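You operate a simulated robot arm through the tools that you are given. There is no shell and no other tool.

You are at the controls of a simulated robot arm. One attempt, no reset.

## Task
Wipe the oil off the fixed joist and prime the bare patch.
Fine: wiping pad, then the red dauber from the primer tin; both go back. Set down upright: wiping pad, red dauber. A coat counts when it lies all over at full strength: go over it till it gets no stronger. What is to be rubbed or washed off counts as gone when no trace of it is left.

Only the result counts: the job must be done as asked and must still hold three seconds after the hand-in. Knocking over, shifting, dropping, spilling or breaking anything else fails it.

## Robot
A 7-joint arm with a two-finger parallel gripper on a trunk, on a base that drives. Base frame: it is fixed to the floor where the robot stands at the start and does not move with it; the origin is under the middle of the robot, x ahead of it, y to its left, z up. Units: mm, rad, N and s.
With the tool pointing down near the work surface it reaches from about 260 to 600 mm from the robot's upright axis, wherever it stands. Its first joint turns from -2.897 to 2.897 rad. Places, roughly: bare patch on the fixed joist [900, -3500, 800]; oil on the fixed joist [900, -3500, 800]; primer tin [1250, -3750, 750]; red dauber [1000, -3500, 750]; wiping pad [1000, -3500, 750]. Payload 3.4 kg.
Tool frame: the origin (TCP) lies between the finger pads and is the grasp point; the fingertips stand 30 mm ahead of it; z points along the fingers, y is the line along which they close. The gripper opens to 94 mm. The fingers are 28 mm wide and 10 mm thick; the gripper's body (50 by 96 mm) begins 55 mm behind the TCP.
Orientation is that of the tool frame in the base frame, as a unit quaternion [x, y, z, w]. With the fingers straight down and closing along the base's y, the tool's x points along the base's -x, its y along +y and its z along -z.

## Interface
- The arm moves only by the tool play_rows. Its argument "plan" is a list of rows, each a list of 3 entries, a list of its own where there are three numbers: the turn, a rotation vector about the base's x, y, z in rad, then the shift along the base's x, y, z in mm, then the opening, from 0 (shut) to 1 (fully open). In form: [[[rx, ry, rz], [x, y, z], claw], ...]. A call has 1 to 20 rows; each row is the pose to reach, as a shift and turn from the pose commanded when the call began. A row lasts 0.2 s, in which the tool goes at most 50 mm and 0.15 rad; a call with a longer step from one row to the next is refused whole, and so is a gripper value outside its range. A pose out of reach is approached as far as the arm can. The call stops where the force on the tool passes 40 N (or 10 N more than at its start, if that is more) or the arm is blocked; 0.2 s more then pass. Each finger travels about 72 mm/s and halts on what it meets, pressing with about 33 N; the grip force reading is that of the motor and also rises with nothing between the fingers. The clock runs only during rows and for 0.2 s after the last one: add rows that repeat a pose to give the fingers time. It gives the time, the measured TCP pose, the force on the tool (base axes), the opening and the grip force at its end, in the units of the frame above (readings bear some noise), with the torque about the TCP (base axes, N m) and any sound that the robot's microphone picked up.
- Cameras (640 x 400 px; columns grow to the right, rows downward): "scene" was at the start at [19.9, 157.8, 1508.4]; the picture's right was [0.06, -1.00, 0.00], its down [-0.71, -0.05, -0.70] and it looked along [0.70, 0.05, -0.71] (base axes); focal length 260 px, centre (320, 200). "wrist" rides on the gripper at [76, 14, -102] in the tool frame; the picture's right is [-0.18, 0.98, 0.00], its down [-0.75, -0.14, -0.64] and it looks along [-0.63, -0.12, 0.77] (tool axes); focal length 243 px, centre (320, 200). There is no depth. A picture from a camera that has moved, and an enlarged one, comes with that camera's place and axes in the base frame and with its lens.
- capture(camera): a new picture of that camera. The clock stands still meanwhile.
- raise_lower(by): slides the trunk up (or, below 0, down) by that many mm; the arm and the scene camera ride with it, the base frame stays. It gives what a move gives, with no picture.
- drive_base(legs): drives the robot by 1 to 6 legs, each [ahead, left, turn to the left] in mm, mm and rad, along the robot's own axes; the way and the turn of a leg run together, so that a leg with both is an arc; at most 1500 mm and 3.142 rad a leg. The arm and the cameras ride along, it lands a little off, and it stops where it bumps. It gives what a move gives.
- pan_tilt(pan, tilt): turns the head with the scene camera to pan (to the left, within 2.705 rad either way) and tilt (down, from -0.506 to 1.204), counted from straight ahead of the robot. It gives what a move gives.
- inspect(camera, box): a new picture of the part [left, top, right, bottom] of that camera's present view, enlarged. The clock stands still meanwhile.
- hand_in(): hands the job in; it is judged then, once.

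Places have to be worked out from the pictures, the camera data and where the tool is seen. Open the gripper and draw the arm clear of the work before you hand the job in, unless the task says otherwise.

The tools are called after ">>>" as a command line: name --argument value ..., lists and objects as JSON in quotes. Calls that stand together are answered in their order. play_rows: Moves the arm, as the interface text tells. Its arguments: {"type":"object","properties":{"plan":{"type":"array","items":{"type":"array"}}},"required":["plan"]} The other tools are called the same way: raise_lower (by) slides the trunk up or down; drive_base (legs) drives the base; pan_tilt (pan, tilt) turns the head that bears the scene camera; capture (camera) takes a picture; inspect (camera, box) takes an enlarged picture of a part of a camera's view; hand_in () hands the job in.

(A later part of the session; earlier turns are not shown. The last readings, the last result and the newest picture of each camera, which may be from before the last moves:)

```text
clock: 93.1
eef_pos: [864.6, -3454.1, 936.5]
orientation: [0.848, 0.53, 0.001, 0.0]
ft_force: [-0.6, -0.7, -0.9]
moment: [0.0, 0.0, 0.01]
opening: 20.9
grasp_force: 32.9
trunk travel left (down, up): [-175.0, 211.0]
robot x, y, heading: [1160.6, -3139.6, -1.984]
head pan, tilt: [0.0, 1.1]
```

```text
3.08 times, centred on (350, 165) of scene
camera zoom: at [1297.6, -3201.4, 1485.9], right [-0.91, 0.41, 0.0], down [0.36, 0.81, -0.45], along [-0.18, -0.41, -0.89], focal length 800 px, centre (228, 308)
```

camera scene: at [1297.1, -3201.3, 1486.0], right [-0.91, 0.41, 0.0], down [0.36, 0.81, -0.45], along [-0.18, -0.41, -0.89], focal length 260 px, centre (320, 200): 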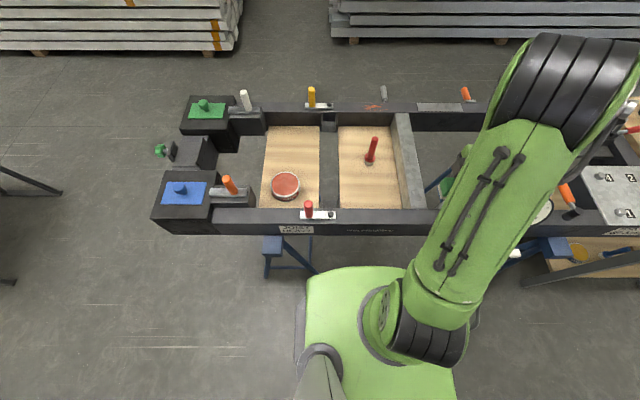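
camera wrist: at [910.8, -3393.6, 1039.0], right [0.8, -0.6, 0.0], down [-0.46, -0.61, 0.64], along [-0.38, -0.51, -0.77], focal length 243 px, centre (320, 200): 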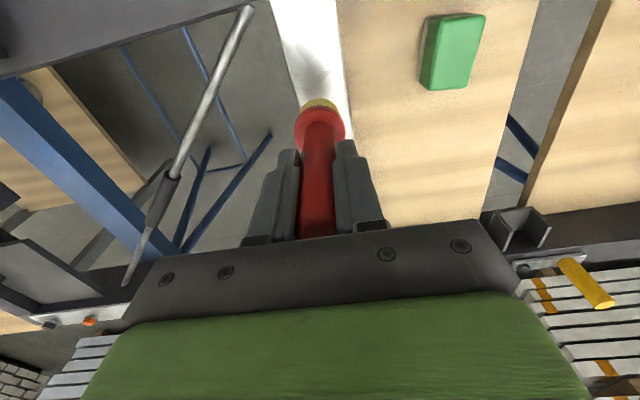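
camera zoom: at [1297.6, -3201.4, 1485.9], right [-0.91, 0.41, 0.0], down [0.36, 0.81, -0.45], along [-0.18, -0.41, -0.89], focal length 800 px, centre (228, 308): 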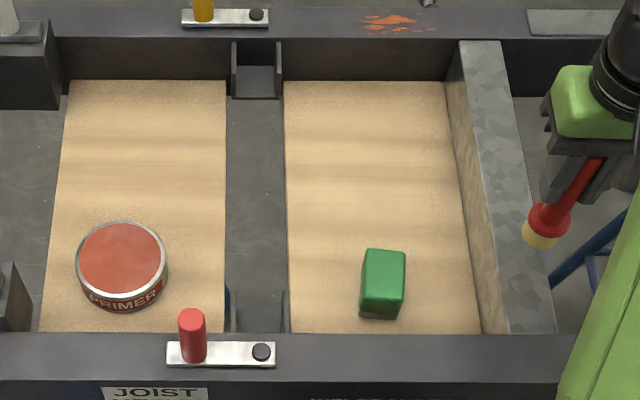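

The joist's midline is about 3 mm left of the dauber. I correct for that, move towards the near end of the spot, and lower to just above contact.

>>> play_rows --plan '[[[0, 0, 0], [20.2, 34.7, 0], 0], [[0, 0, 0], [20.2, 34.7, -25], 0], [[0, 0, 0], [20.2, 34.7, -40], 0], [[0, 0, 0], [20.2, 34.7, -43], 0], [[0, 0, 0], [20.2, 34.7, -43], 0]]'

>>> play_rows --plan '[[[0, 0, 0], [0, 0, -1], 0], [[0, 0, 0], [0, 0, -2], 0], [[0, 0, 0], [0, 0, -2], 0]]'

>>> play_rows --plan '[[[0, 0, 0], [0, 0, -0.5], 0], [[0, 0, 0], [0, 0, -1], 0], [[0, 0, 0], [0, 0, -1], 0]]'

>>> inspect --camera "wrist" --box '[240, 20, 400, 180]'

```text
clock: 94.3
eef_pos: [883.7, -3423.2, 894.0]
orientation: [0.849, 0.528, 0.0, 0.0]
ft_force: [-0.9, 0.1, -0.5]
moment: [0.0, 0.02, -0.02]
opening: 20.8
grasp_force: 33.0
trunk travel left (down, up): [-175.0, 211.0]
robot x, y, heading: [1162.3, -3137.7, -1.985]
head pan, tilt: [0.0, 1.1]
```

```text
clock: 95.1
eef_pos: [884.9, -3421.8, 890.4]
orientation: [0.85, 0.527, -0.001, 0.0]
ft_force: [-0.7, 0.4, -0.8]
moment: [0.01, -0.01, 0.01]
opening: 21.1
grasp_force: 33.0
trunk travel left (down, up): [-175.0, 211.0]
robot x, y, heading: [1158.4, -3138.4, -1.981]
head pan, tilt: [0.0, 1.1]
```

```text
clock: 95.9
eef_pos: [884.5, -3422.4, 890.5]
orientation: [0.849, 0.528, -0.001, 0.0]
ft_force: [-0.4, 0.4, -0.6]
moment: [-0.01, 0.02, -0.01]
opening: 20.8
grasp_force: 33.0
trunk travel left (down, up): [-175.0, 211.0]
robot x, y, heading: [1163.4, -3137.1, -1.99]
head pan, tilt: [0.0, 1.1]
```

```text
2.50 times, centred on (320, 100) of wrist
camera zoom: at [930.8, -3361.6, 992.5], right [0.8, -0.6, 0.0], down [-0.46, -0.61, 0.64], along [-0.38, -0.51, -0.77], focal length 606 px, centre (320, 450)
```

zoom: 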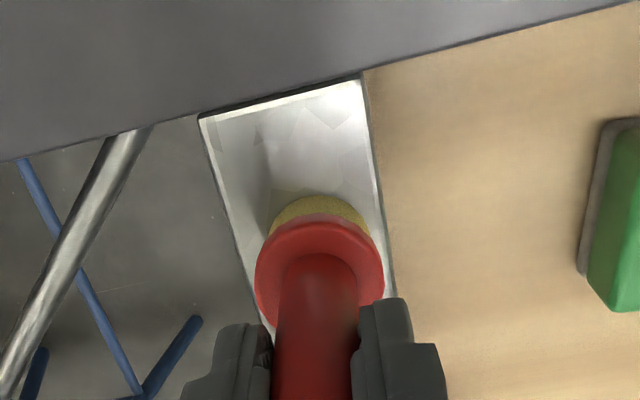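

The dauber is centred on the joist with a hair's gap. I go on in 1 mm steps till I feel contact.

>>> play_rows --plan '[[[0, 0, 0], [0, 0, -0.5], 0], [[0, 0, 0], [0, 0, -1], 0], [[0, 0, 0], [0, 0, -1], 0]]'

>>> play_rows --plan '[[[0, 0, 0], [0, 0, -0.5], 0], [[0, 0, 0], [0, 0, -1], 0], [[0, 0, 0], [0, 0, -1], 0]]'

```text
clock: 96.7
eef_pos: [884.7, -3421.7, 890.1]
orientation: [0.849, 0.528, -0.001, -0.001]
ft_force: [0.5, -0.3, -0.5]
moment: [0.01, -0.01, 0.03]
opening: 21.0
grasp_force: 33.1
trunk travel left (down, up): [-175.0, 211.0]
robot x, y, heading: [1158.4, -3137.8, -1.986]
head pan, tilt: [0.0, 1.1]
```

```text
clock: 97.5
eef_pos: [884.2, -3422.1, 888.9]
orientation: [0.849, 0.529, -0.002, 0.001]
ft_force: [0.3, 1.6, 13.6]
moment: [0.15, -0.1, -0.03]
opening: 20.9
grasp_force: 33.2
trunk travel left (down, up): [-175.0, 211.0]
robot x, y, heading: [1161.3, -3139.7, -1.991]
head pan, tilt: [0.0, 1.1]
```

Contact with about 14 N. I draw the dauber along the midline to the far end of the spot and back.

>>> play_rows --plan '[[[0, 0, 0], [3.5, 7.2, 0], 0], [[0, 0, 0], [-2.2, -4.5, 0], 0], [[0, 0, 0], [-7.9, -16.2, 0], 0], [[0, 0, 0], [-13.6, -27.9, 0], 0], [[0, 0, 0], [-19.3, -39.6, 0], 0], [[0, 0, 0], [-25, -51.2, 0], 0], [[0, 0, 0], [-30.7, -62.9, 0], 0], [[0, 0, 0], [-36.4, -74.6, 0], 0], [[0, 0, 0], [-42, -86.3, 0], 0], [[0, 0, 0], [-42, -86.3, 0], 0]]'

>>> capture --camera "wrist"

>>> inspect --camera "scene" --box '[370, 100, 470, 230]'

```text
clock: 99.7
eef_pos: [842.4, -3509.6, 888.7]
orientation: [0.849, 0.529, 0.001, -0.001]
ft_force: [2.0, 0.6, 4.2]
moment: [0.0, -0.08, 0.02]
opening: 20.9
grasp_force: 32.8
trunk travel left (down, up): [-175.0, 211.0]
robot x, y, heading: [1160.5, -3136.0, -1.985]
head pan, tilt: [0.0, 1.1]
```

```text
taken
camera wrist: at [888.5, -3448.7, 991.2], right [0.8, -0.6, 0.0], down [-0.46, -0.61, 0.64], along [-0.38, -0.51, -0.77], focal length 243 px, centre (320, 200)
```

wrist: 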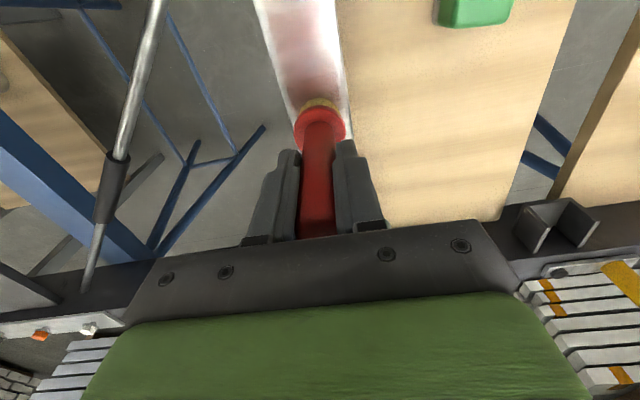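

```text
3.08 times, centred on (420, 165) of scene
camera zoom: at [1297.5, -3200.8, 1485.9], right [-0.91, 0.41, 0.0], down [0.36, 0.81, -0.45], along [-0.18, -0.42, -0.89], focal length 800 px, centre (12, 308)
```

zoom: 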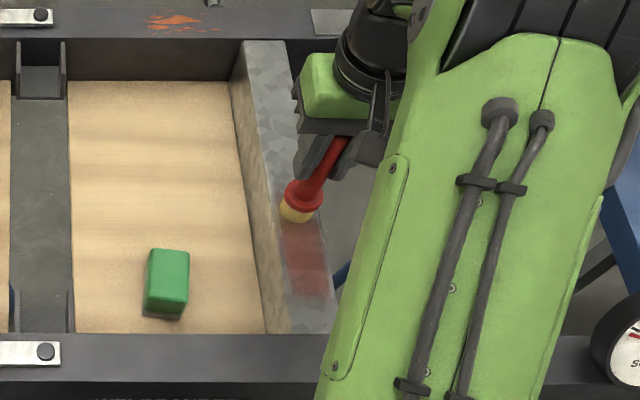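

Red primer shows on the joist. I look closer at its extent and strength.

>>> inspect --camera "scene" --box '[395, 155, 430, 212]'

>>> inspect --camera "wrist" --box '[220, 0, 380, 130]'

```text
7.02 times, centred on (412, 184) of scene
camera zoom: at [1297.5, -3200.8, 1485.9], right [-0.91, 0.41, 0.0], down [0.36, 0.81, -0.45], along [-0.18, -0.42, -0.89], focal length 1824 px, centre (-329, 316)
```

zoom: 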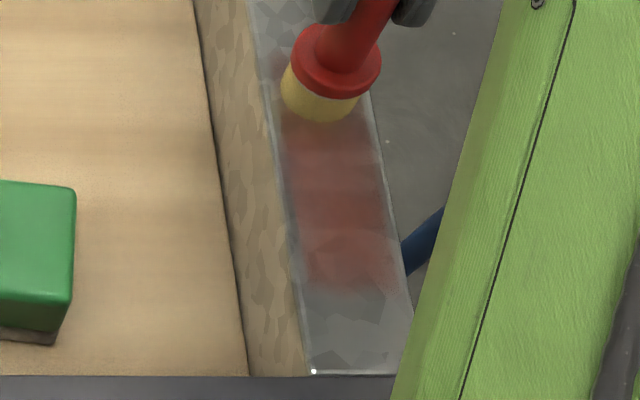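

```text
3.08 times, centred on (300, 65) of wrist
camera zoom: at [888.5, -3448.7, 991.2], right [0.8, -0.6, 0.0], down [-0.46, -0.61, 0.64], along [-0.38, -0.51, -0.77], focal length 746 px, centre (382, 615)
```

zoom: 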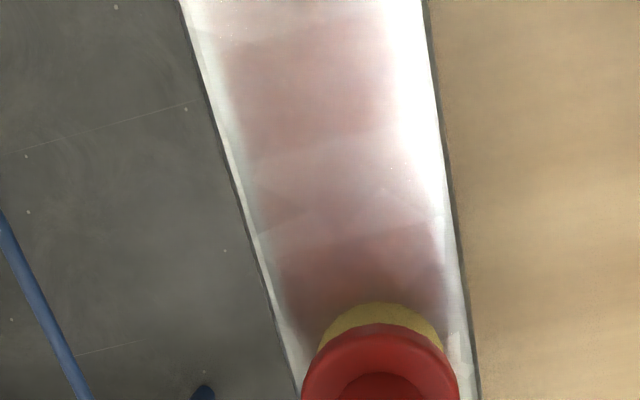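

The coat fills a rectangular patch (near edge at F≈365, about 40 mm wide), still thin. I go over it in side lanes and along the middle with light pressure.

>>> play_rows --plan '[[[0, 0, 0], [4.5, -6.7, -0.7], 0], [[0, 0, 0], [12.4, 9.5, -0.7], 0], [[0, 0, 0], [20.3, 25.7, -0.7], 0], [[0, 0, 0], [28.2, 41.9, -0.7], 0], [[0, 0, 0], [36.1, 58.1, -0.7], 0], [[0, 0, 0], [44, 74.2, -0.7], 0], [[0, 0, 0], [51.8, 90.4, -0.7], 0], [[0, 0, 0], [39.3, 96.6, -0.7], 0], [[0, 0, 0], [31.4, 80.4, -0.7], 0], [[0, 0, 0], [23.5, 64.2, -0.7], 0], [[0, 0, 0], [15.6, 48, -0.7], 0], [[0, 0, 0], [7.7, 31.8, -0.7], 0], [[0, 0, 0], [-0.2, 15.7, -0.7], 0], [[0, 0, 0], [-8, -0.5, -0.7], 0], [[0, 0, 0], [6.1, 12.6, -0.7], 0], [[0, 0, 0], [14, 28.8, -0.7], 0], [[0, 0, 0], [21.9, 45, -0.7], 0], [[0, 0, 0], [29.8, 61.1, -0.7], 0], [[0, 0, 0], [37.7, 77.3, -0.7], 0], [[0, 0, 0], [45.6, 93.5, -0.7], 0]]'

>>> inspect --camera "scene" --box '[390, 130, 440, 212]'

>>> capture --camera "wrist"

```text
clock: 103.9
eef_pos: [888.1, -3414.1, 887.8]
orientation: [0.849, 0.529, 0.0, 0.001]
ft_force: [0.5, 0.0, -0.2]
moment: [0.02, -0.01, -0.01]
opening: 20.8
grasp_force: 33.1
trunk travel left (down, up): [-175.0, 211.0]
robot x, y, heading: [1163.6, -3136.3, -1.986]
head pan, tilt: [0.0, 1.1]
```

```text
4.88 times, centred on (415, 171) of scene
camera zoom: at [1297.4, -3200.9, 1486.0], right [-0.91, 0.41, 0.0], down [0.36, 0.81, -0.45], along [-0.18, -0.42, -0.89], focal length 1268 px, centre (-143, 342)
```

zoom: 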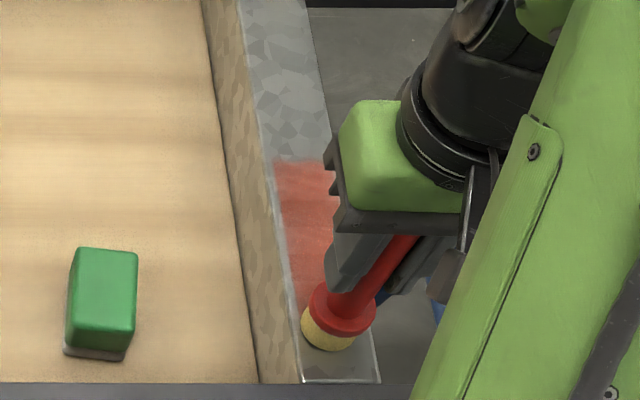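

```text
taken
camera wrist: at [934.7, -3353.8, 990.5], right [0.8, -0.6, 0.0], down [-0.46, -0.61, 0.64], along [-0.38, -0.51, -0.77], focal length 243 px, centre (320, 200)
```

wrist: 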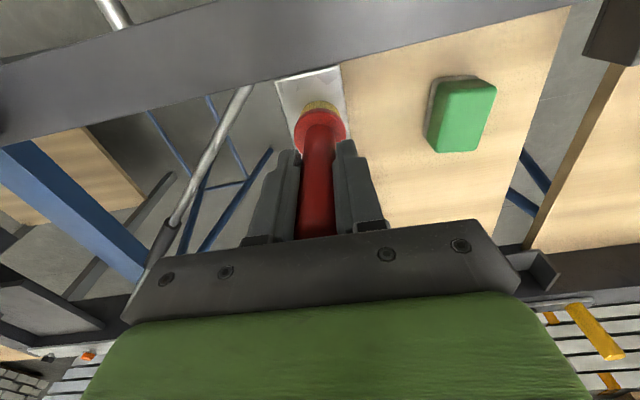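

The patch is a rectangle reaching from F≈365 to about F≈488. Contact was light at the near end, so I lower by 1 mm and go over wider lanes and a longer range.

>>> play_rows --plan '[[[0, 0, 0], [2.6, 5.4, -1], 0], [[0, 0, 0], [9.8, 1.9, -1], 0], [[0, 0, 0], [1.5, -15.2, -1], 0], [[0, 0, 0], [-6.8, -32.3, -1], 0], [[0, 0, 0], [-15.1, -49.3, -1], 0], [[0, 0, 0], [-23.5, -66.4, -1], 0], [[0, 0, 0], [-31.8, -83.5, -1], 0], [[0, 0, 0], [-40.1, -100.6, -1], 0], [[0, 0, 0], [-48, -116.8, -1], 0], [[0, 0, 0], [-62.4, -109.8, -1], 0], [[0, 0, 0], [-54.5, -93.6, -1], 0], [[0, 0, 0], [-46.2, -76.5, -1], 0], [[0, 0, 0], [-37.9, -59.4, -1], 0], [[0, 0, 0], [-29.5, -42.3, -1], 0], [[0, 0, 0], [-21.2, -25.3, -1], 0], [[0, 0, 0], [-12.9, -8.2, -1], 0], [[0, 0, 0], [-5.4, 7.1, -1], 0], [[0, 0, 0], [-8.8, -18, -1], 0], [[0, 0, 0], [-17.5, -36, -1], 0], [[0, 0, 0], [-26.3, -53.9, -1], 0]]'

>>> play_rows --plan '[[[0, 0, 0], [-8.8, -18, 0], 0], [[0, 0, 0], [-17.5, -36, 0], 0], [[0, 0, 0], [-30.6, -62.9, 0], 0], [[0, 0, 0], [-30.6, -62.9, 15], 0], [[0, 0, 0], [-30.6, -62.9, 50], 0]]'

>>> inspect --camera "scene" --box '[390, 130, 440, 212]'

>>> inspect --camera "wrist" --box '[220, 0, 400, 130]'

```text
clock: 108.1
eef_pos: [861.5, -3470.3, 885.7]
orientation: [0.849, 0.529, 0.0, 0.0]
ft_force: [0.1, 2.0, 8.0]
moment: [0.26, -0.11, 0.01]
opening: 21.0
grasp_force: 33.2
trunk travel left (down, up): [-175.0, 211.0]
robot x, y, heading: [1162.0, -3137.9, -1.986]
head pan, tilt: [0.0, 1.1]
```

```text
clock: 109.3
eef_pos: [831.0, -3532.1, 936.5]
orientation: [0.849, 0.528, 0.0, 0.001]
ft_force: [-0.5, 0.2, -0.4]
moment: [0.01, 0.0, -0.01]
opening: 21.0
grasp_force: 32.9
trunk travel left (down, up): [-175.0, 211.0]
robot x, y, heading: [1159.6, -3139.6, -1.987]
head pan, tilt: [0.0, 1.1]
```

```text
4.88 times, centred on (415, 171) of scene
camera zoom: at [1297.4, -3201.0, 1486.0], right [-0.91, 0.41, 0.0], down [0.36, 0.81, -0.45], along [-0.18, -0.42, -0.89], focal length 1268 px, centre (-143, 342)
```

zoom: 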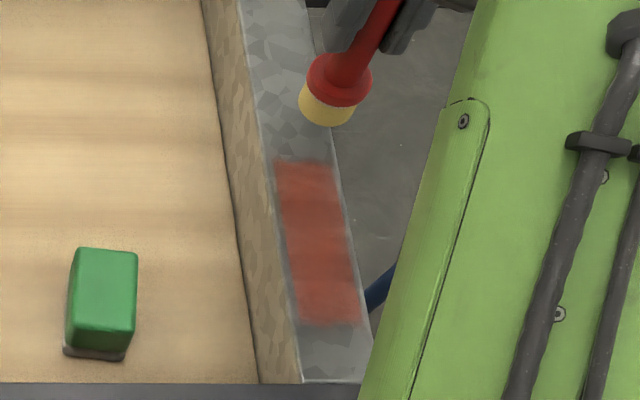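

```text
3.08 times, centred on (310, 65) of wrist
camera zoom: at [877.6, -3472.1, 1039.1], right [0.8, -0.6, 0.0], down [-0.46, -0.61, 0.64], along [-0.38, -0.51, -0.77], focal length 746 px, centre (351, 615)
```

zoom: 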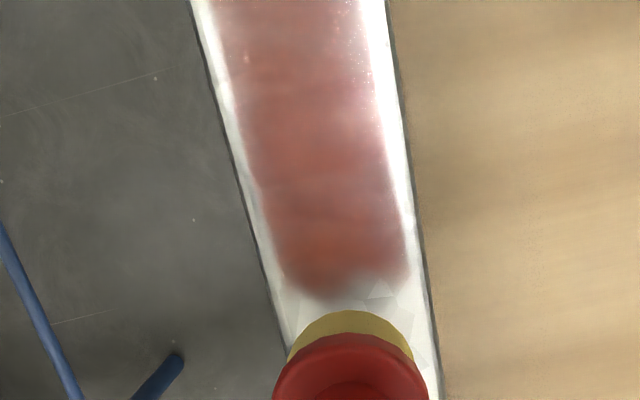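

The coat now covers a clear rectangle but is still uneven. I go over it again slowly, starting with the middle lane from the far end.

>>> play_rows --plan '[[[0, 0, 0], [4.4, 9, -20], 0], [[0, 0, 0], [4.4, 9, -42], 0], [[0, 0, 0], [4.4, 9, -49], 0], [[0, 0, 0], [4.4, 9, -50.7], 0], [[0, 0, 0], [8.8, 18, -50.7], 0], [[0, 0, 0], [13.1, 27, -50.7], 0], [[0, 0, 0], [17.5, 36, -50.7], 0], [[0, 0, 0], [21.9, 45, -50.7], 0], [[0, 0, 0], [26.3, 53.9, -50.7], 0], [[0, 0, 0], [30.7, 62.9, -50.7], 0], [[0, 0, 0], [35, 71.9, -50.7], 0], [[0, 0, 0], [39.4, 80.9, -50.7], 0], [[0, 0, 0], [43.8, 89.9, -50.7], 0], [[0, 0, 0], [48.2, 98.9, -50.7], 0], [[0, 0, 0], [52.6, 107.9, -50.7], 0], [[0, 0, 0], [56.9, 116.9, -50.7], 0]]'

>>> inspect --camera "scene" --box '[390, 130, 440, 212]'

```text
clock: 112.7
eef_pos: [888.8, -3415.2, 885.4]
orientation: [0.849, 0.528, 0.0, 0.0]
ft_force: [-2.4, -5.9, 22.8]
moment: [-0.24, 0.1, 0.01]
opening: 21.2
grasp_force: 33.1
trunk travel left (down, up): [-175.0, 211.0]
robot x, y, heading: [1156.7, -3137.1, -1.987]
head pan, tilt: [0.0, 1.1]
```

```text
4.88 times, centred on (415, 171) of scene
camera zoom: at [1298.2, -3200.7, 1486.0], right [-0.91, 0.41, 0.0], down [0.36, 0.81, -0.45], along [-0.18, -0.42, -0.89], focal length 1268 px, centre (-143, 342)
```

zoom: 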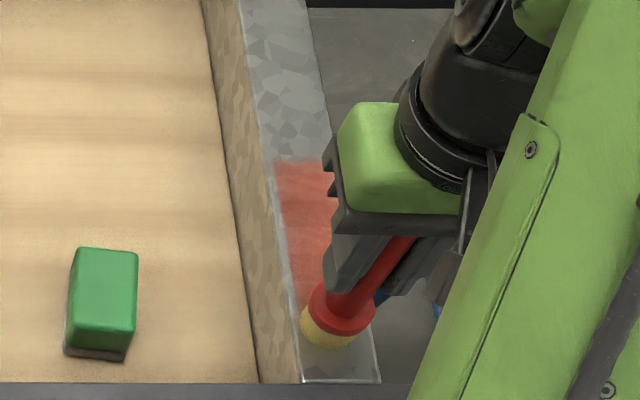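

Firm contact (23 N). I ease by half a millimetre and do the left lane back to the far end, then the right lane forward.

>>> play_rows --plan '[[[0, 0, 0], [9.9, -0.3, 0.4], 0], [[0, 0, 0], [5, -10.2, 0.4], 0], [[0, 0, 0], [0.2, -20.1, 0.2], 0], [[0, 0, 0], [-4.6, -30, 0], 0], [[0, 0, 0], [-9.4, -39.9, 0], 0], [[0, 0, 0], [-14.2, -49.7, 0], 0], [[0, 0, 0], [-19.1, -59.6, 0], 0], [[0, 0, 0], [-23.9, -69.5, 0], 0], [[0, 0, 0], [-28.7, -79.4, 0], 0], [[0, 0, 0], [-33.5, -89.3, 0], 0], [[0, 0, 0], [-38.3, -99.2, 0], 0], [[0, 0, 0], [-43.1, -109.1, 0], 0], [[0, 0, 0], [-46.2, -115.4, 0], 0], [[0, 0, 0], [-54.3, -111.5, 0], 0], [[0, 0, 0], [-62.4, -107.5, 0], 0]]'

>>> play_rows --plan '[[[0, 0, 0], [4.8, 9.9, 0], 0], [[0, 0, 0], [9.6, 19.8, 0], 0], [[0, 0, 0], [14.5, 29.7, 0], 0], [[0, 0, 0], [19.3, 39.6, 0], 0], [[0, 0, 0], [24.1, 49.4, 0], 0], [[0, 0, 0], [28.9, 59.3, 0], 0], [[0, 0, 0], [33.7, 69.2, 0], 0], [[0, 0, 0], [38.5, 79.1, 0], 0], [[0, 0, 0], [43.4, 89, 0.1], 0], [[0, 0, 0], [48.2, 98.9, 0.2], 0], [[0, 0, 0], [53, 108.8, 0.3], 0], [[0, 0, 0], [56.1, 115.1, 0.4], 0]]'

>>> inspect --camera "scene" --box '[390, 130, 440, 212]'

```text
clock: 115.9
eef_pos: [827.6, -3523.0, 885.9]
orientation: [0.848, 0.53, -0.001, 0.001]
ft_force: [1.6, -1.6, 11.7]
moment: [-0.01, -0.31, -0.05]
opening: 20.8
grasp_force: 32.8
trunk travel left (down, up): [-175.0, 211.0]
robot x, y, heading: [1160.2, -3137.4, -1.987]
head pan, tilt: [0.0, 1.1]
```

```text
clock: 118.5
eef_pos: [882.2, -3406.1, 888.3]
orientation: [0.849, 0.528, -0.001, 0.0]
ft_force: [0.0, 0.0, 0.8]
moment: [0.01, 0.03, 0.02]
opening: 20.8
grasp_force: 33.3
trunk travel left (down, up): [-175.0, 211.0]
robot x, y, heading: [1159.9, -3139.4, -1.992]
head pan, tilt: [0.0, 1.1]
```

```text
4.88 times, centred on (415, 171) of scene
camera zoom: at [1297.3, -3201.1, 1486.0], right [-0.91, 0.41, 0.0], down [0.36, 0.81, -0.45], along [-0.18, -0.41, -0.89], focal length 1268 px, centre (-143, 342)
```

zoom: 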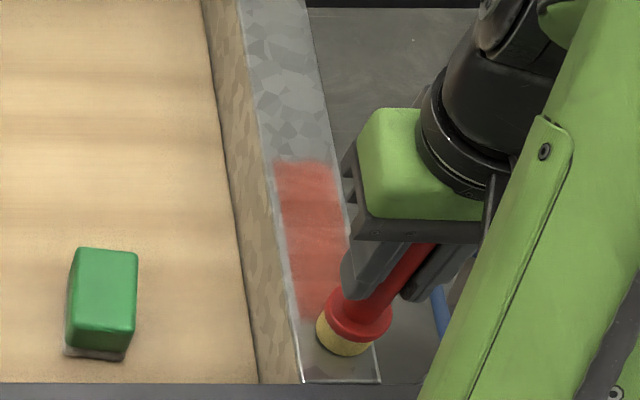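

Near full now, but it may need fresh paint. I lift off, look at the patch unobstructed, and return to the tin for another dip.

>>> play_rows --plan '[[[0, 0, 0], [0, 0, 15], 0], [[0, 0, 0], [0, 0, 55], 0], [[0, 0, 0], [35, -23, 60], 0], [[0, 0, 0], [72, -47, 60], 0], [[0, 0, 0], [109, -71, 60], 0], [[0, 0, 0], [146, -95, 60], 0], [[0, 0, 0], [183, -119, 60], 0], [[0, 0, 0], [220, -143, 60], 0], [[0, 0, 0], [257, -167, 60], 0], [[0, 0, 0], [294, -191, 60], 0], [[0, 0, 0], [325, -211, 60], 0], [[0, 0, 0], [348.5, -226.6, 60], 0], [[0, 0, 0], [348.5, -226.6, 20], 0], [[0, 0, 0], [348.5, -226.6, -10], 0], [[0, 0, 0], [348.5, -226.6, -25], 0], [[0, 0, 0], [348.5, -226.6, -25], 0]]'

>>> inspect --camera "scene" --box '[390, 130, 440, 212]'

>>> inspect --camera "wrist" --box '[240, 40, 400, 200]'

```text
clock: 121.9
eef_pos: [1230.8, -3635.3, 861.6]
orientation: [0.849, 0.529, 0.0, 0.001]
ft_force: [0.0, 0.3, -0.9]
moment: [-0.03, 0.03, 0.03]
opening: 20.9
grasp_force: 32.7
trunk travel left (down, up): [-175.0, 211.0]
robot x, y, heading: [1160.2, -3138.0, -1.99]
head pan, tilt: [0.0, 1.1]
```

```text
4.88 times, centred on (415, 171) of scene
camera zoom: at [1297.4, -3201.2, 1486.0], right [-0.91, 0.41, 0.0], down [0.36, 0.81, -0.45], along [-0.18, -0.41, -0.89], focal length 1268 px, centre (-143, 342)
```

zoom: 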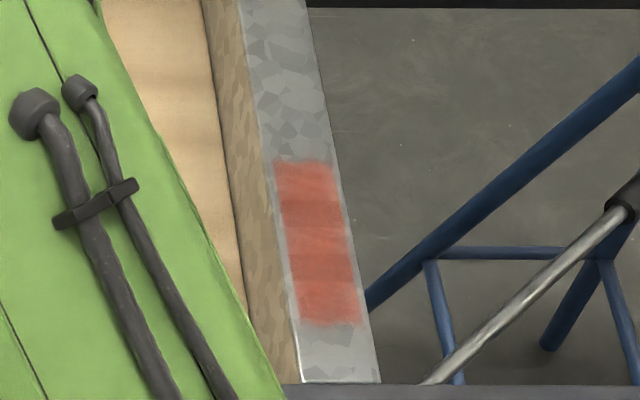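

```text
2.50 times, centred on (320, 120) of wrist
camera zoom: at [1277.3, -3574.2, 963.6], right [0.8, -0.6, 0.0], down [-0.46, -0.61, 0.64], along [-0.38, -0.51, -0.77], focal length 606 px, centre (320, 400)
```

zoom: 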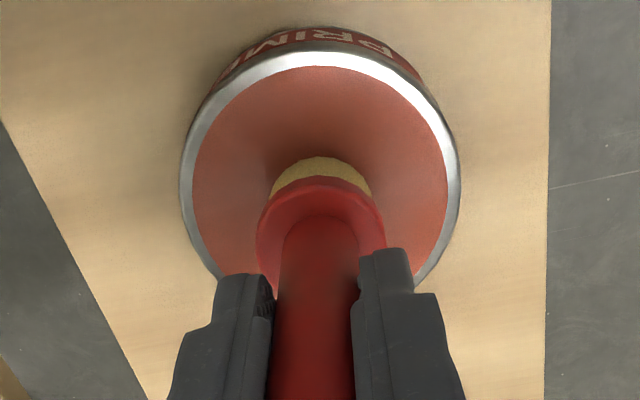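

The patch is evenly bounded but banded in strength, so more coats are needed. I dip again, feeling for the paint surface.

>>> play_rows --plan '[[[0, 0, 0], [0, 0, -5], 0], [[0, 0, 0], [0, 0, -8], 0], [[0, 0, 0], [0, 0, -9], 0], [[0, 0, 0], [0, 0, -9], 0]]'

>>> play_rows --plan '[[[0, 0, 0], [0, 0, -1], 0], [[0, 0, 0], [0, 0, -2], 0], [[0, 0, 0], [0, 0, -2], 0]]'

```text
clock: 122.9
eef_pos: [1230.4, -3634.0, 853.2]
orientation: [0.849, 0.528, 0.0, 0.0]
ft_force: [-0.4, 0.2, 0.1]
moment: [-0.03, 0.0, 0.01]
opening: 21.3
grasp_force: 33.0
trunk travel left (down, up): [-175.0, 211.0]
robot x, y, heading: [1159.2, -3137.2, -1.991]
head pan, tilt: [0.0, 1.1]
```

```text
clock: 123.7
eef_pos: [1232.0, -3633.9, 850.8]
orientation: [0.849, 0.529, 0.0, 0.002]
ft_force: [0.4, 0.7, 9.9]
moment: [0.16, -0.13, 0.01]
opening: 20.8
grasp_force: 33.0
trunk travel left (down, up): [-175.0, 211.0]
robot x, y, heading: [1161.8, -3138.0, -1.99]
head pan, tilt: [0.0, 1.1]
```

Dipped again (10 N on the paint). I carry the dauber back to the far end of the patch and hover just above it.

>>> play_rows --plan '[[[0, 0, 0], [0, 0, 5], 0], [[0, 0, 0], [0, 0, 20], 0], [[0, 0, 0], [0, 0, 60], 0], [[0, 0, 0], [0, 0, 90], 0], [[0, 0, 0], [-40, 11, 90], 0], [[0, 0, 0], [-80, 22, 90], 0], [[0, 0, 0], [-120, 33, 90], 0], [[0, 0, 0], [-160, 44, 90], 0], [[0, 0, 0], [-200, 54, 90], 0], [[0, 0, 0], [-240, 65, 90], 0], [[0, 0, 0], [-280, 76, 90], 0], [[0, 0, 0], [-320, 87, 90], 0], [[0, 0, 0], [-360, 98, 90], 0], [[0, 0, 0], [-396.6, 107.4, 90], 0], [[0, 0, 0], [-396.6, 107.4, 60], 0], [[0, 0, 0], [-396.6, 107.4, 42], 0], [[0, 0, 0], [-396.6, 107.4, 38], 0], [[0, 0, 0], [-396.6, 107.4, 36], 0], [[0, 0, 0], [-396.6, 107.4, 35], 0], [[0, 0, 0], [-396.6, 107.4, 35], 0]]'

>>> inspect --camera "wrist" --box '[220, 0, 400, 130]'

```text
clock: 127.9
eef_pos: [834.4, -3525.0, 885.8]
orientation: [0.849, 0.529, -0.001, 0.0]
ft_force: [-0.1, 0.5, 1.4]
moment: [0.08, -0.02, 0.0]
opening: 21.2
grasp_force: 32.7
trunk travel left (down, up): [-175.0, 211.0]
robot x, y, heading: [1161.0, -3142.7, -1.987]
head pan, tilt: [0.0, 1.1]
```

```text
3.08 times, centred on (310, 65) of wrist
camera zoom: at [879.4, -3466.0, 988.3], right [0.8, -0.6, 0.0], down [-0.46, -0.61, 0.64], along [-0.38, -0.51, -0.77], focal length 746 px, centre (351, 615)
```

zoom: 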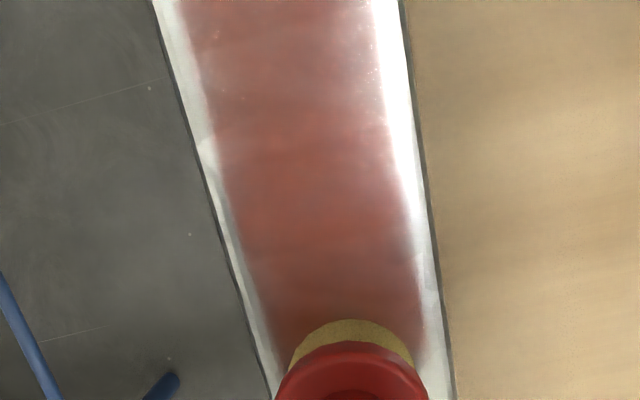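

Just touching at the far end. I press 0.8 mm and paint the middle lane slowly towards me, then the side lanes.

>>> play_rows --plan '[[[0, 0, 0], [0, 0, -0.8], 0], [[0, 0, 0], [4.4, 9, -0.8], 0], [[0, 0, 0], [8.8, 18, -0.8], 0], [[0, 0, 0], [13.1, 27, -0.8], 0], [[0, 0, 0], [17.5, 36, -0.8], 0], [[0, 0, 0], [21.9, 45, -0.8], 0], [[0, 0, 0], [26.3, 53.9, -0.8], 0], [[0, 0, 0], [30.7, 62.9, -0.8], 0], [[0, 0, 0], [35, 71.9, -0.8], 0], [[0, 0, 0], [39.4, 80.9, -0.8], 0], [[0, 0, 0], [43.8, 89.9, -0.8], 0], [[0, 0, 0], [48.2, 98.9, -0.8], 0], [[0, 0, 0], [52.6, 107.9, -0.8], 0], [[0, 0, 0], [54.8, 112.4, -0.8], 0]]'

>>> play_rows --plan '[[[0, 0, 0], [8.1, -3.9, 0], 0], [[0, 0, 0], [3.7, -12.9, 0], 0], [[0, 0, 0], [-0.7, -21.9, 0], 0], [[0, 0, 0], [-5, -30.9, 0], 0], [[0, 0, 0], [-9.4, -39.9, 0], 0], [[0, 0, 0], [-13.8, -48.9, 0], 0], [[0, 0, 0], [-18.2, -57.8, 0], 0], [[0, 0, 0], [-22.6, -66.8, 0], 0], [[0, 0, 0], [-26.9, -75.8, 0], 0], [[0, 0, 0], [-31.3, -84.8, 0], 0], [[0, 0, 0], [-35.7, -93.8, 0], 0], [[0, 0, 0], [-40.1, -102.8, 0], 0], [[0, 0, 0], [-44.5, -111.8, 0], 0], [[0, 0, 0], [-46.7, -116.3, 0], 0], [[0, 0, 0], [-54.8, -112.4, 0], 0], [[0, 0, 0], [-62.9, -108.5, 0], 0]]'

>>> play_rows --plan '[[[0, 0, 0], [4.4, 9, 0], 0], [[0, 0, 0], [8.8, 18, 0], 0], [[0, 0, 0], [13.1, 27, 0], 0], [[0, 0, 0], [17.5, 36, 0], 0], [[0, 0, 0], [21.9, 45, 0], 0], [[0, 0, 0], [26.3, 53.9, 0], 0], [[0, 0, 0], [30.7, 62.9, 0], 0], [[0, 0, 0], [35, 71.9, 0], 0], [[0, 0, 0], [39.4, 80.9, 0], 0], [[0, 0, 0], [43.8, 89.9, 0], 0], [[0, 0, 0], [48.2, 98.9, 0], 0], [[0, 0, 0], [54.8, 112.4, 0], 0]]'

>>> inspect --camera "scene" --box '[390, 130, 440, 212]'

```text
clock: 130.9
eef_pos: [889.2, -3414.1, 885.0]
orientation: [0.848, 0.53, -0.001, 0.0]
ft_force: [-2.4, -6.5, 20.7]
moment: [-0.32, 0.1, -0.01]
opening: 21.1
grasp_force: 32.8
trunk travel left (down, up): [-175.0, 211.0]
robot x, y, heading: [1164.6, -3137.7, -1.99]
head pan, tilt: [0.0, 1.1]
```

```text
clock: 134.3
eef_pos: [828.7, -3522.2, 885.1]
orientation: [0.849, 0.529, 0.0, 0.001]
ft_force: [0.5, 0.8, -0.5]
moment: [0.0, -0.02, -0.01]
opening: 20.9
grasp_force: 32.9
trunk travel left (down, up): [-175.0, 211.0]
robot x, y, heading: [1165.4, -3135.0, -1.992]
head pan, tilt: [0.0, 1.1]
```

```text
clock: 136.9
eef_pos: [882.1, -3409.4, 883.9]
orientation: [0.849, 0.528, -0.001, 0.0]
ft_force: [0.4, -0.3, 7.5]
moment: [0.08, -0.07, 0.01]
opening: 21.0
grasp_force: 32.8
trunk travel left (down, up): [-175.0, 211.0]
robot x, y, heading: [1162.9, -3134.9, -1.99]
head pan, tilt: [0.0, 1.1]
```

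```text
4.88 times, centred on (415, 171) of scene
camera zoom: at [1297.7, -3200.7, 1486.0], right [-0.91, 0.41, 0.0], down [0.36, 0.81, -0.45], along [-0.18, -0.42, -0.89], focal length 1268 px, centre (-143, 342)
```

zoom: 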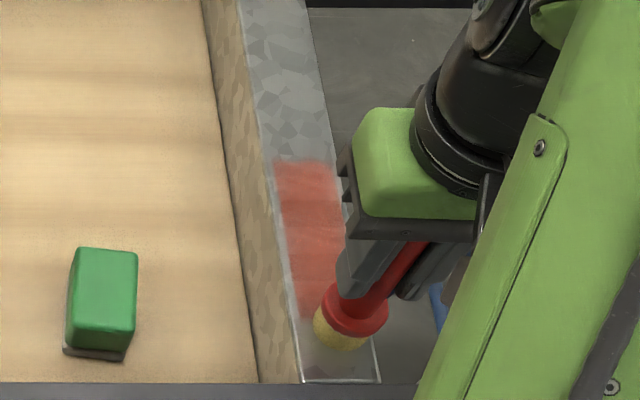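

The far end lost contact because the near end sits slightly higher. I repeat the lanes with a 1.2 mm downward slope towards the far end.

>>> play_rows --plan '[[[0, 0, 0], [-4.4, -9, -0.1], 0], [[0, 0, 0], [-8.8, -18, -0.2], 0], [[0, 0, 0], [-13.1, -27, -0.3], 0], [[0, 0, 0], [-17.5, -36, -0.4], 0], [[0, 0, 0], [-21.9, -45, -0.5], 0], [[0, 0, 0], [-26.3, -53.9, -0.6], 0], [[0, 0, 0], [-30.7, -62.9, -0.7], 0], [[0, 0, 0], [-35, -71.9, -0.8], 0], [[0, 0, 0], [-39.4, -80.9, -0.9], 0], [[0, 0, 0], [-43.8, -89.9, -1], 0], [[0, 0, 0], [-48.2, -98.9, -1.1], 0], [[0, 0, 0], [-52.6, -107.9, -1.2], 0], [[0, 0, 0], [-55.7, -114.2, -1.2], 0], [[0, 0, 0], [-47.6, -118.1, -1.2], 0]]'

>>> play_rows --plan '[[[0, 0, 0], [4.4, 9, 0.1], 0], [[0, 0, 0], [8.8, 18, 0.2], 0], [[0, 0, 0], [13.1, 27, 0.3], 0], [[0, 0, 0], [17.5, 36, 0.4], 0], [[0, 0, 0], [21.9, 45, 0.5], 0], [[0, 0, 0], [26.3, 53.9, 0.6], 0], [[0, 0, 0], [30.7, 62.9, 0.7], 0], [[0, 0, 0], [35, 71.9, 0.8], 0], [[0, 0, 0], [39.4, 80.9, 0.9], 0], [[0, 0, 0], [43.8, 89.9, 1], 0], [[0, 0, 0], [48.2, 98.9, 1.1], 0], [[0, 0, 0], [52.6, 107.9, 1.2], 0], [[0, 0, 0], [55.7, 114.2, 1.2], 0], [[0, 0, 0], [63.8, 110.3, 1.2], 0]]'

>>> play_rows --plan '[[[0, 0, 0], [-4.4, -9, -0.1], 0], [[0, 0, 0], [-8.8, -18, -0.2], 0], [[0, 0, 0], [-13.1, -27, -0.3], 0], [[0, 0, 0], [-17.5, -36, -0.4], 0], [[0, 0, 0], [-21.9, -45, -0.5], 0], [[0, 0, 0], [-26.3, -53.9, -0.6], 0], [[0, 0, 0], [-30.7, -62.9, -0.7], 0], [[0, 0, 0], [-35, -71.9, -0.8], 0], [[0, 0, 0], [-39.4, -80.9, -0.9], 0], [[0, 0, 0], [-43.8, -89.9, -1], 0], [[0, 0, 0], [-48.2, -98.9, -1.1], 0], [[0, 0, 0], [-52.6, -107.9, -1.2], 0], [[0, 0, 0], [-55.7, -114.2, -1.2], 0]]'

>>> inspect --camera "wrist" --box '[220, 0, 400, 130]'

>>> inspect --camera "scene" --box '[390, 130, 440, 212]'

```text
clock: 139.9
eef_pos: [832.9, -3526.7, 883.7]
orientation: [0.85, 0.527, -0.002, 0.0]
ft_force: [-4.5, 1.6, 13.1]
moment: [0.16, 0.28, 0.06]
opening: 21.0
grasp_force: 32.7
trunk travel left (down, up): [-175.0, 211.0]
robot x, y, heading: [1158.1, -3138.4, -1.992]
head pan, tilt: [0.0, 1.1]
```

```text
clock: 142.9
eef_pos: [896.9, -3417.7, 883.7]
orientation: [0.849, 0.528, 0.002, 0.0]
ft_force: [0.4, 1.2, 2.2]
moment: [0.1, 0.0, -0.01]
opening: 20.7
grasp_force: 32.6
trunk travel left (down, up): [-175.0, 211.0]
robot x, y, heading: [1162.1, -3133.5, -1.989]
head pan, tilt: [0.0, 1.1]
```

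```text
clock: 145.7
eef_pos: [840.3, -3532.1, 883.3]
orientation: [0.85, 0.527, 0.0, 0.0]
ft_force: [0.7, 1.0, 2.1]
moment: [0.1, -0.03, 0.02]
opening: 20.9
grasp_force: 32.9
trunk travel left (down, up): [-175.0, 211.0]
robot x, y, heading: [1162.5, -3139.0, -1.995]
head pan, tilt: [0.0, 1.1]
```

```text
3.08 times, centred on (310, 65) of wrist
camera zoom: at [887.2, -3471.1, 985.9], right [0.8, -0.6, 0.0], down [-0.46, -0.61, 0.64], along [-0.38, -0.51, -0.77], focal length 746 px, centre (351, 615)
```

zoom: 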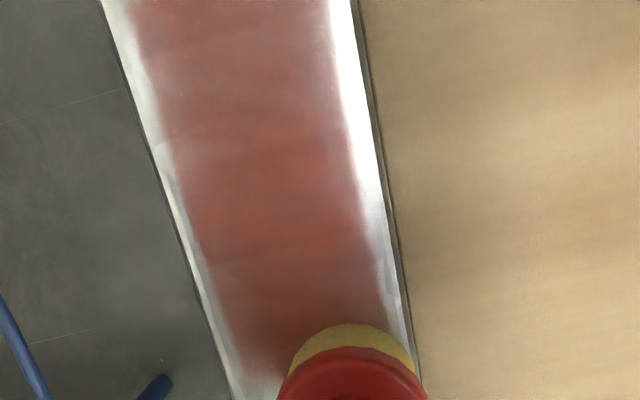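

```text
4.88 times, centred on (415, 171) of scene
camera zoom: at [1297.4, -3201.0, 1486.0], right [-0.91, 0.41, 0.0], down [0.36, 0.81, -0.45], along [-0.18, -0.42, -0.89], focal length 1268 px, centre (-143, 342)
```

zoom: 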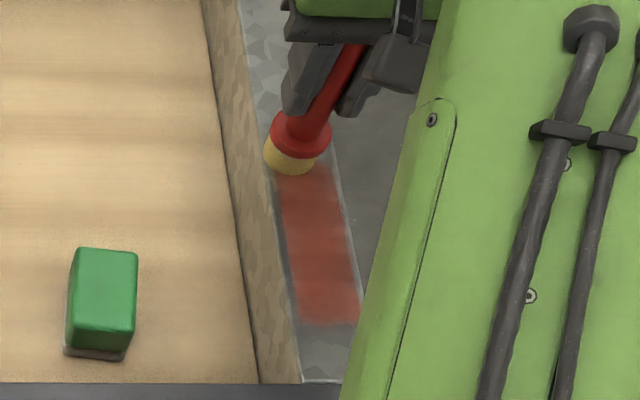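

The coat looks more even. I lift off, go back over the tin, and compare the free view of the patch with the earlier one.

>>> play_rows --plan '[[[0, 0, 0], [0, 0, 15], 0], [[0, 0, 0], [0, 0, 55], 0], [[0, 0, 0], [20, -5, 90], 0], [[0, 0, 0], [60, -16, 90], 0], [[0, 0, 0], [102, -27, 90], 0], [[0, 0, 0], [144, -38, 90], 0], [[0, 0, 0], [186, -49, 90], 0], [[0, 0, 0], [228, -60, 90], 0], [[0, 0, 0], [270, -71, 90], 0], [[0, 0, 0], [312, -82, 90], 0], [[0, 0, 0], [354, -93, 90], 0], [[0, 0, 0], [389.4, -101.7, 90], 0], [[0, 0, 0], [389.4, -101.7, 50], 0], [[0, 0, 0], [389.4, -101.7, 10], 0], [[0, 0, 0], [389.4, -101.7, -20], 0], [[0, 0, 0], [389.4, -101.7, -30], 0], [[0, 0, 0], [389.4, -101.7, -30], 0]]'

>>> inspect --camera "scene" --box '[390, 130, 440, 212]'

>>> inspect --camera "scene" --box '[405, 155, 425, 205]'

```text
clock: 149.3
eef_pos: [1229.9, -3631.8, 852.9]
orientation: [0.849, 0.528, -0.001, 0.0]
ft_force: [-0.4, -0.6, -0.1]
moment: [-0.02, -0.04, 0.01]
opening: 20.9
grasp_force: 32.6
trunk travel left (down, up): [-175.0, 211.0]
robot x, y, heading: [1162.2, -3135.5, -1.987]
head pan, tilt: [0.0, 1.1]
```

```text
4.88 times, centred on (415, 171) of scene
camera zoom: at [1297.3, -3201.3, 1486.0], right [-0.91, 0.41, 0.0], down [0.36, 0.81, -0.45], along [-0.18, -0.41, -0.89], focal length 1268 px, centre (-143, 342)
```

zoom: 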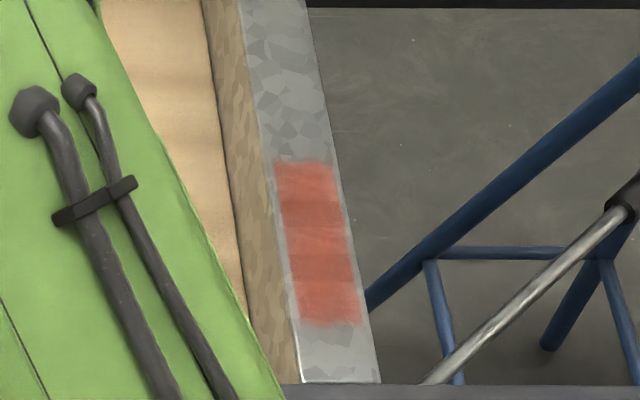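

```text
8.00 times, centred on (415, 180) of scene
camera zoom: at [1297.3, -3201.3, 1486.0], right [-0.91, 0.41, 0.0], down [0.36, 0.81, -0.45], along [-0.18, -0.41, -0.89], focal length 2080 px, centre (-440, 360)
```

zoom: 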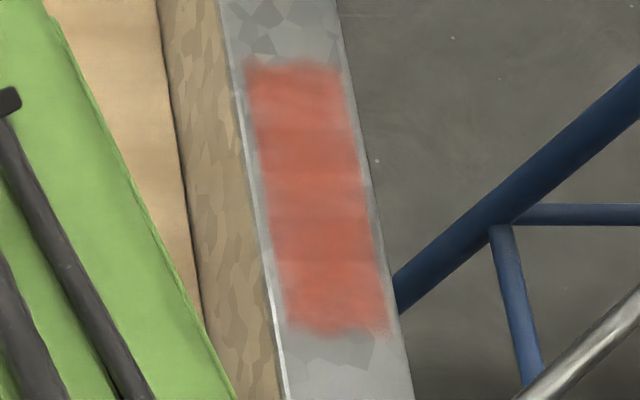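

The patch looks the same as before apart from faint bands that stay put, so it may be near saturation. I dip once more and give it another full round to be sure.

>>> play_rows --plan '[[[0, 0, 0], [0, 0, -2], 0], [[0, 0, 0], [0, 0, -3], 0], [[0, 0, 0], [0, 0, -4], 0], [[0, 0, 0], [0, 0, -4], 0]]'

>>> play_rows --plan '[[[0, 0, 0], [0, 0, -1], 0], [[0, 0, 0], [0, 0, -1.5], 0], [[0, 0, 0], [0, 0, -1.5], 0]]'

```text
clock: 150.3
eef_pos: [1229.7, -3634.7, 849.0]
orientation: [0.849, 0.529, 0.0, 0.0]
ft_force: [0.1, 0.1, 0.3]
moment: [0.0, 0.0, -0.03]
opening: 21.1
grasp_force: 33.0
trunk travel left (down, up): [-175.0, 211.0]
robot x, y, heading: [1156.6, -3136.9, -1.99]
head pan, tilt: [0.0, 1.1]
```

```text
clock: 151.1
eef_pos: [1229.2, -3635.3, 849.1]
orientation: [0.849, 0.529, -0.001, 0.002]
ft_force: [-0.2, 0.4, 12.7]
moment: [0.2, -0.02, 0.01]
opening: 21.0
grasp_force: 33.1
trunk travel left (down, up): [-175.0, 211.0]
robot x, y, heading: [1160.0, -3139.1, -1.986]
head pan, tilt: [0.0, 1.1]
```

Loaded again (13 N). I return to the far end of the patch.

>>> play_rows --plan '[[[0, 0, 0], [0, 0, 5], 0], [[0, 0, 0], [0, 0, 20], 0], [[0, 0, 0], [0, 0, 60], 0], [[0, 0, 0], [0, 0, 90], 0], [[0, 0, 0], [-40, 11, 90], 0], [[0, 0, 0], [-80, 22, 90], 0], [[0, 0, 0], [-120, 33, 90], 0], [[0, 0, 0], [-160, 44, 90], 0], [[0, 0, 0], [-200, 54, 90], 0], [[0, 0, 0], [-240, 65, 90], 0], [[0, 0, 0], [-280, 76, 90], 0], [[0, 0, 0], [-320, 87, 90], 0], [[0, 0, 0], [-360, 98, 90], 0], [[0, 0, 0], [-396.6, 107.4, 90], 0], [[0, 0, 0], [-396.6, 107.4, 60], 0], [[0, 0, 0], [-396.6, 107.4, 42], 0], [[0, 0, 0], [-396.6, 107.4, 38], 0], [[0, 0, 0], [-396.6, 107.4, 36], 0], [[0, 0, 0], [-396.6, 107.4, 35], 0], [[0, 0, 0], [-396.6, 107.4, 35], 0]]'

```text
clock: 155.3
eef_pos: [833.0, -3525.3, 883.6]
orientation: [0.849, 0.528, -0.001, 0.002]
ft_force: [-0.1, -2.1, 5.8]
moment: [-0.01, -0.04, -0.02]
opening: 20.9
grasp_force: 32.6
trunk travel left (down, up): [-175.0, 211.0]
robot x, y, heading: [1162.1, -3138.9, -1.991]
head pan, tilt: [0.0, 1.1]
```

Contact is good (6 N). I run all three lanes again with the slope.

>>> play_rows --plan '[[[0, 0, 0], [4.4, 9, 0], 0], [[0, 0, 0], [8.8, 18, 0], 0], [[0, 0, 0], [13.1, 27, 0.1], 0], [[0, 0, 0], [17.5, 36, 0.2], 0], [[0, 0, 0], [21.9, 45, 0.2], 0], [[0, 0, 0], [26.3, 53.9, 0.3], 0], [[0, 0, 0], [30.7, 62.9, 0.3], 0], [[0, 0, 0], [35, 71.9, 0.4], 0], [[0, 0, 0], [39.4, 80.9, 0.4], 0], [[0, 0, 0], [43.8, 89.9, 0.5], 0], [[0, 0, 0], [48.2, 98.9, 0.5], 0], [[0, 0, 0], [54.8, 112.4, 0.6], 0], [[0, 0, 0], [62.9, 108.5, 0.6], 0]]'

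>>> play_rows --plan '[[[0, 0, 0], [-4.4, -9, -0.1], 0], [[0, 0, 0], [-8.8, -18, -0.2], 0], [[0, 0, 0], [-13.1, -27, -0.3], 0], [[0, 0, 0], [-17.5, -36, -0.4], 0], [[0, 0, 0], [-21.9, -45, -0.5], 0], [[0, 0, 0], [-26.3, -53.9, -0.6], 0], [[0, 0, 0], [-30.7, -62.9, -0.7], 0], [[0, 0, 0], [-35, -71.9, -0.8], 0], [[0, 0, 0], [-39.4, -80.9, -0.9], 0], [[0, 0, 0], [-43.8, -89.9, -1], 0], [[0, 0, 0], [-48.2, -98.9, -1.1], 0], [[0, 0, 0], [-54.8, -112.4, -1.2], 0], [[0, 0, 0], [-62.9, -108.5, -1.2], 0], [[0, 0, 0], [-71, -104.6, -1.2], 0]]'

>>> play_rows --plan '[[[0, 0, 0], [4.4, 9, 0], 0], [[0, 0, 0], [8.8, 18, 0], 0], [[0, 0, 0], [13.1, 27, 0.1], 0], [[0, 0, 0], [17.5, 36, 0.2], 0], [[0, 0, 0], [21.9, 45, 0.2], 0], [[0, 0, 0], [26.3, 53.9, 0.3], 0], [[0, 0, 0], [30.7, 62.9, 0.3], 0], [[0, 0, 0], [35, 71.9, 0.4], 0], [[0, 0, 0], [39.4, 80.9, 0.4], 0], [[0, 0, 0], [43.8, 89.9, 0.5], 0], [[0, 0, 0], [48.2, 98.9, 0.5], 0], [[0, 0, 0], [54.8, 112.4, 0.6], 0]]'

>>> inspect --camera "wrist" --box '[240, 0, 400, 130]'

```text
clock: 158.1
eef_pos: [896.1, -3416.1, 884.0]
orientation: [0.85, 0.527, 0.0, -0.001]
ft_force: [-4.7, 4.2, 17.1]
moment: [0.35, 0.27, 0.0]
opening: 20.9
grasp_force: 33.4
trunk travel left (down, up): [-175.0, 211.0]
robot x, y, heading: [1159.1, -3139.2, -1.988]
head pan, tilt: [0.0, 1.1]
```

```text
clock: 161.1
eef_pos: [825.5, -3523.9, 882.9]
orientation: [0.848, 0.53, -0.001, 0.001]
ft_force: [3.6, -2.8, 14.1]
moment: [-0.27, -0.25, 0.0]
opening: 21.0
grasp_force: 32.6
trunk travel left (down, up): [-175.0, 211.0]
robot x, y, heading: [1162.2, -3138.9, -1.991]
head pan, tilt: [0.0, 1.1]
```

```text
clock: 163.7
eef_pos: [881.7, -3409.0, 881.6]
orientation: [0.849, 0.528, 0.0, -0.001]
ft_force: [0.7, -0.3, 5.3]
moment: [-0.1, -0.03, 0.01]
opening: 20.9
grasp_force: 33.2
trunk travel left (down, up): [-175.0, 211.0]
robot x, y, heading: [1158.8, -3134.2, -1.991]
head pan, tilt: [0.0, 1.1]
```

```text
3.08 times, centred on (320, 65) of wrist
camera zoom: at [927.6, -3349.2, 985.0], right [0.8, -0.6, 0.0], down [-0.46, -0.61, 0.64], along [-0.38, -0.51, -0.77], focal length 746 px, centre (320, 615)
```

zoom: 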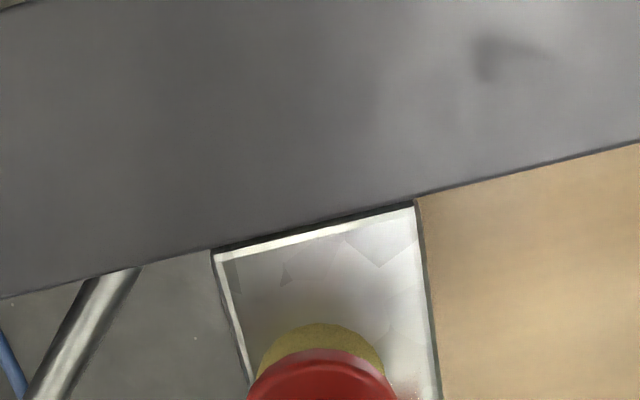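

Contact held all along. I add one more middle pass to the far end, then lift and look at the patch from above.

>>> play_rows --plan '[[[0, 0, 0], [6.3, -3.1, 0], 0], [[0, 0, 0], [1.9, -12.1, -0.1], 0], [[0, 0, 0], [-2.5, -21.1, -0.2], 0], [[0, 0, 0], [-6.8, -30.1, -0.3], 0], [[0, 0, 0], [-11.2, -39.1, -0.4], 0], [[0, 0, 0], [-15.6, -48.1, -0.5], 0], [[0, 0, 0], [-20, -57, -0.6], 0], [[0, 0, 0], [-24.4, -66, -0.7], 0], [[0, 0, 0], [-28.7, -75, -0.8], 0], [[0, 0, 0], [-33.1, -84, -0.9], 0], [[0, 0, 0], [-37.5, -93, -1], 0], [[0, 0, 0], [-41.9, -102, -1.1], 0], [[0, 0, 0], [-48.5, -115.5, -1.2], 0], [[0, 0, 0], [-48.5, -115.5, 10], 0], [[0, 0, 0], [-48.5, -115.5, 50], 0], [[0, 0, 0], [-65, -150, 70], 0], [[0, 0, 0], [-65, -150, 70], 0]]'

>>> inspect --camera "scene" --box '[405, 155, 425, 205]'

>>> inspect --camera "wrist" --box '[220, 0, 400, 130]'

```text
clock: 167.3
eef_pos: [817.5, -3561.7, 952.4]
orientation: [0.849, 0.528, 0.0, 0.0]
ft_force: [0.0, 0.3, -0.8]
moment: [-0.01, -0.01, -0.04]
opening: 21.1
grasp_force: 33.0
trunk travel left (down, up): [-175.0, 211.0]
robot x, y, heading: [1158.5, -3139.7, -1.988]
head pan, tilt: [0.0, 1.1]
```

```text
8.00 times, centred on (415, 180) of scene
camera zoom: at [1297.8, -3200.3, 1486.0], right [-0.91, 0.41, 0.0], down [0.36, 0.81, -0.45], along [-0.18, -0.42, -0.89], focal length 2080 px, centre (-440, 360)
```

zoom: 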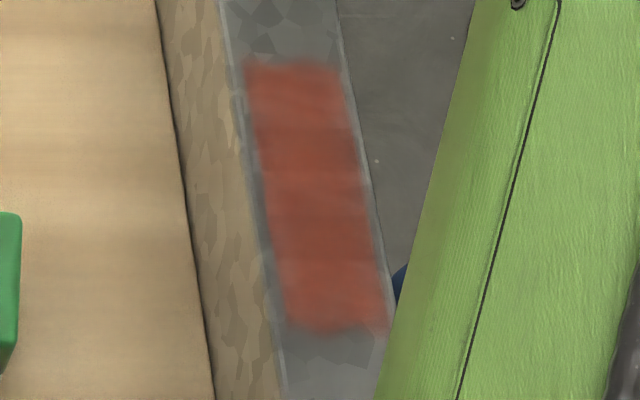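

```text
3.08 times, centred on (310, 65) of wrist
camera zoom: at [863.7, -3501.3, 1054.2], right [0.8, -0.6, 0.0], down [-0.46, -0.61, 0.64], along [-0.38, -0.51, -0.77], focal length 746 px, centre (351, 615)
```

zoom: 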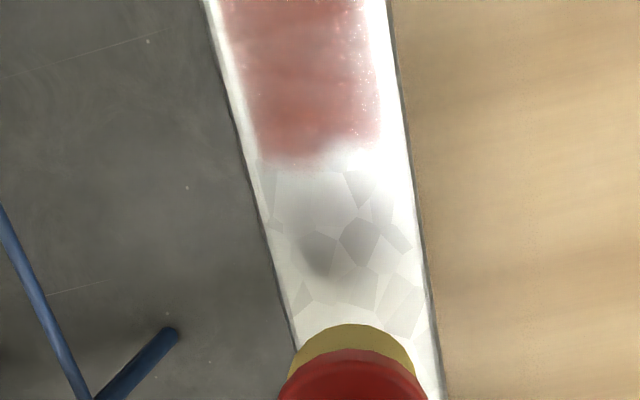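

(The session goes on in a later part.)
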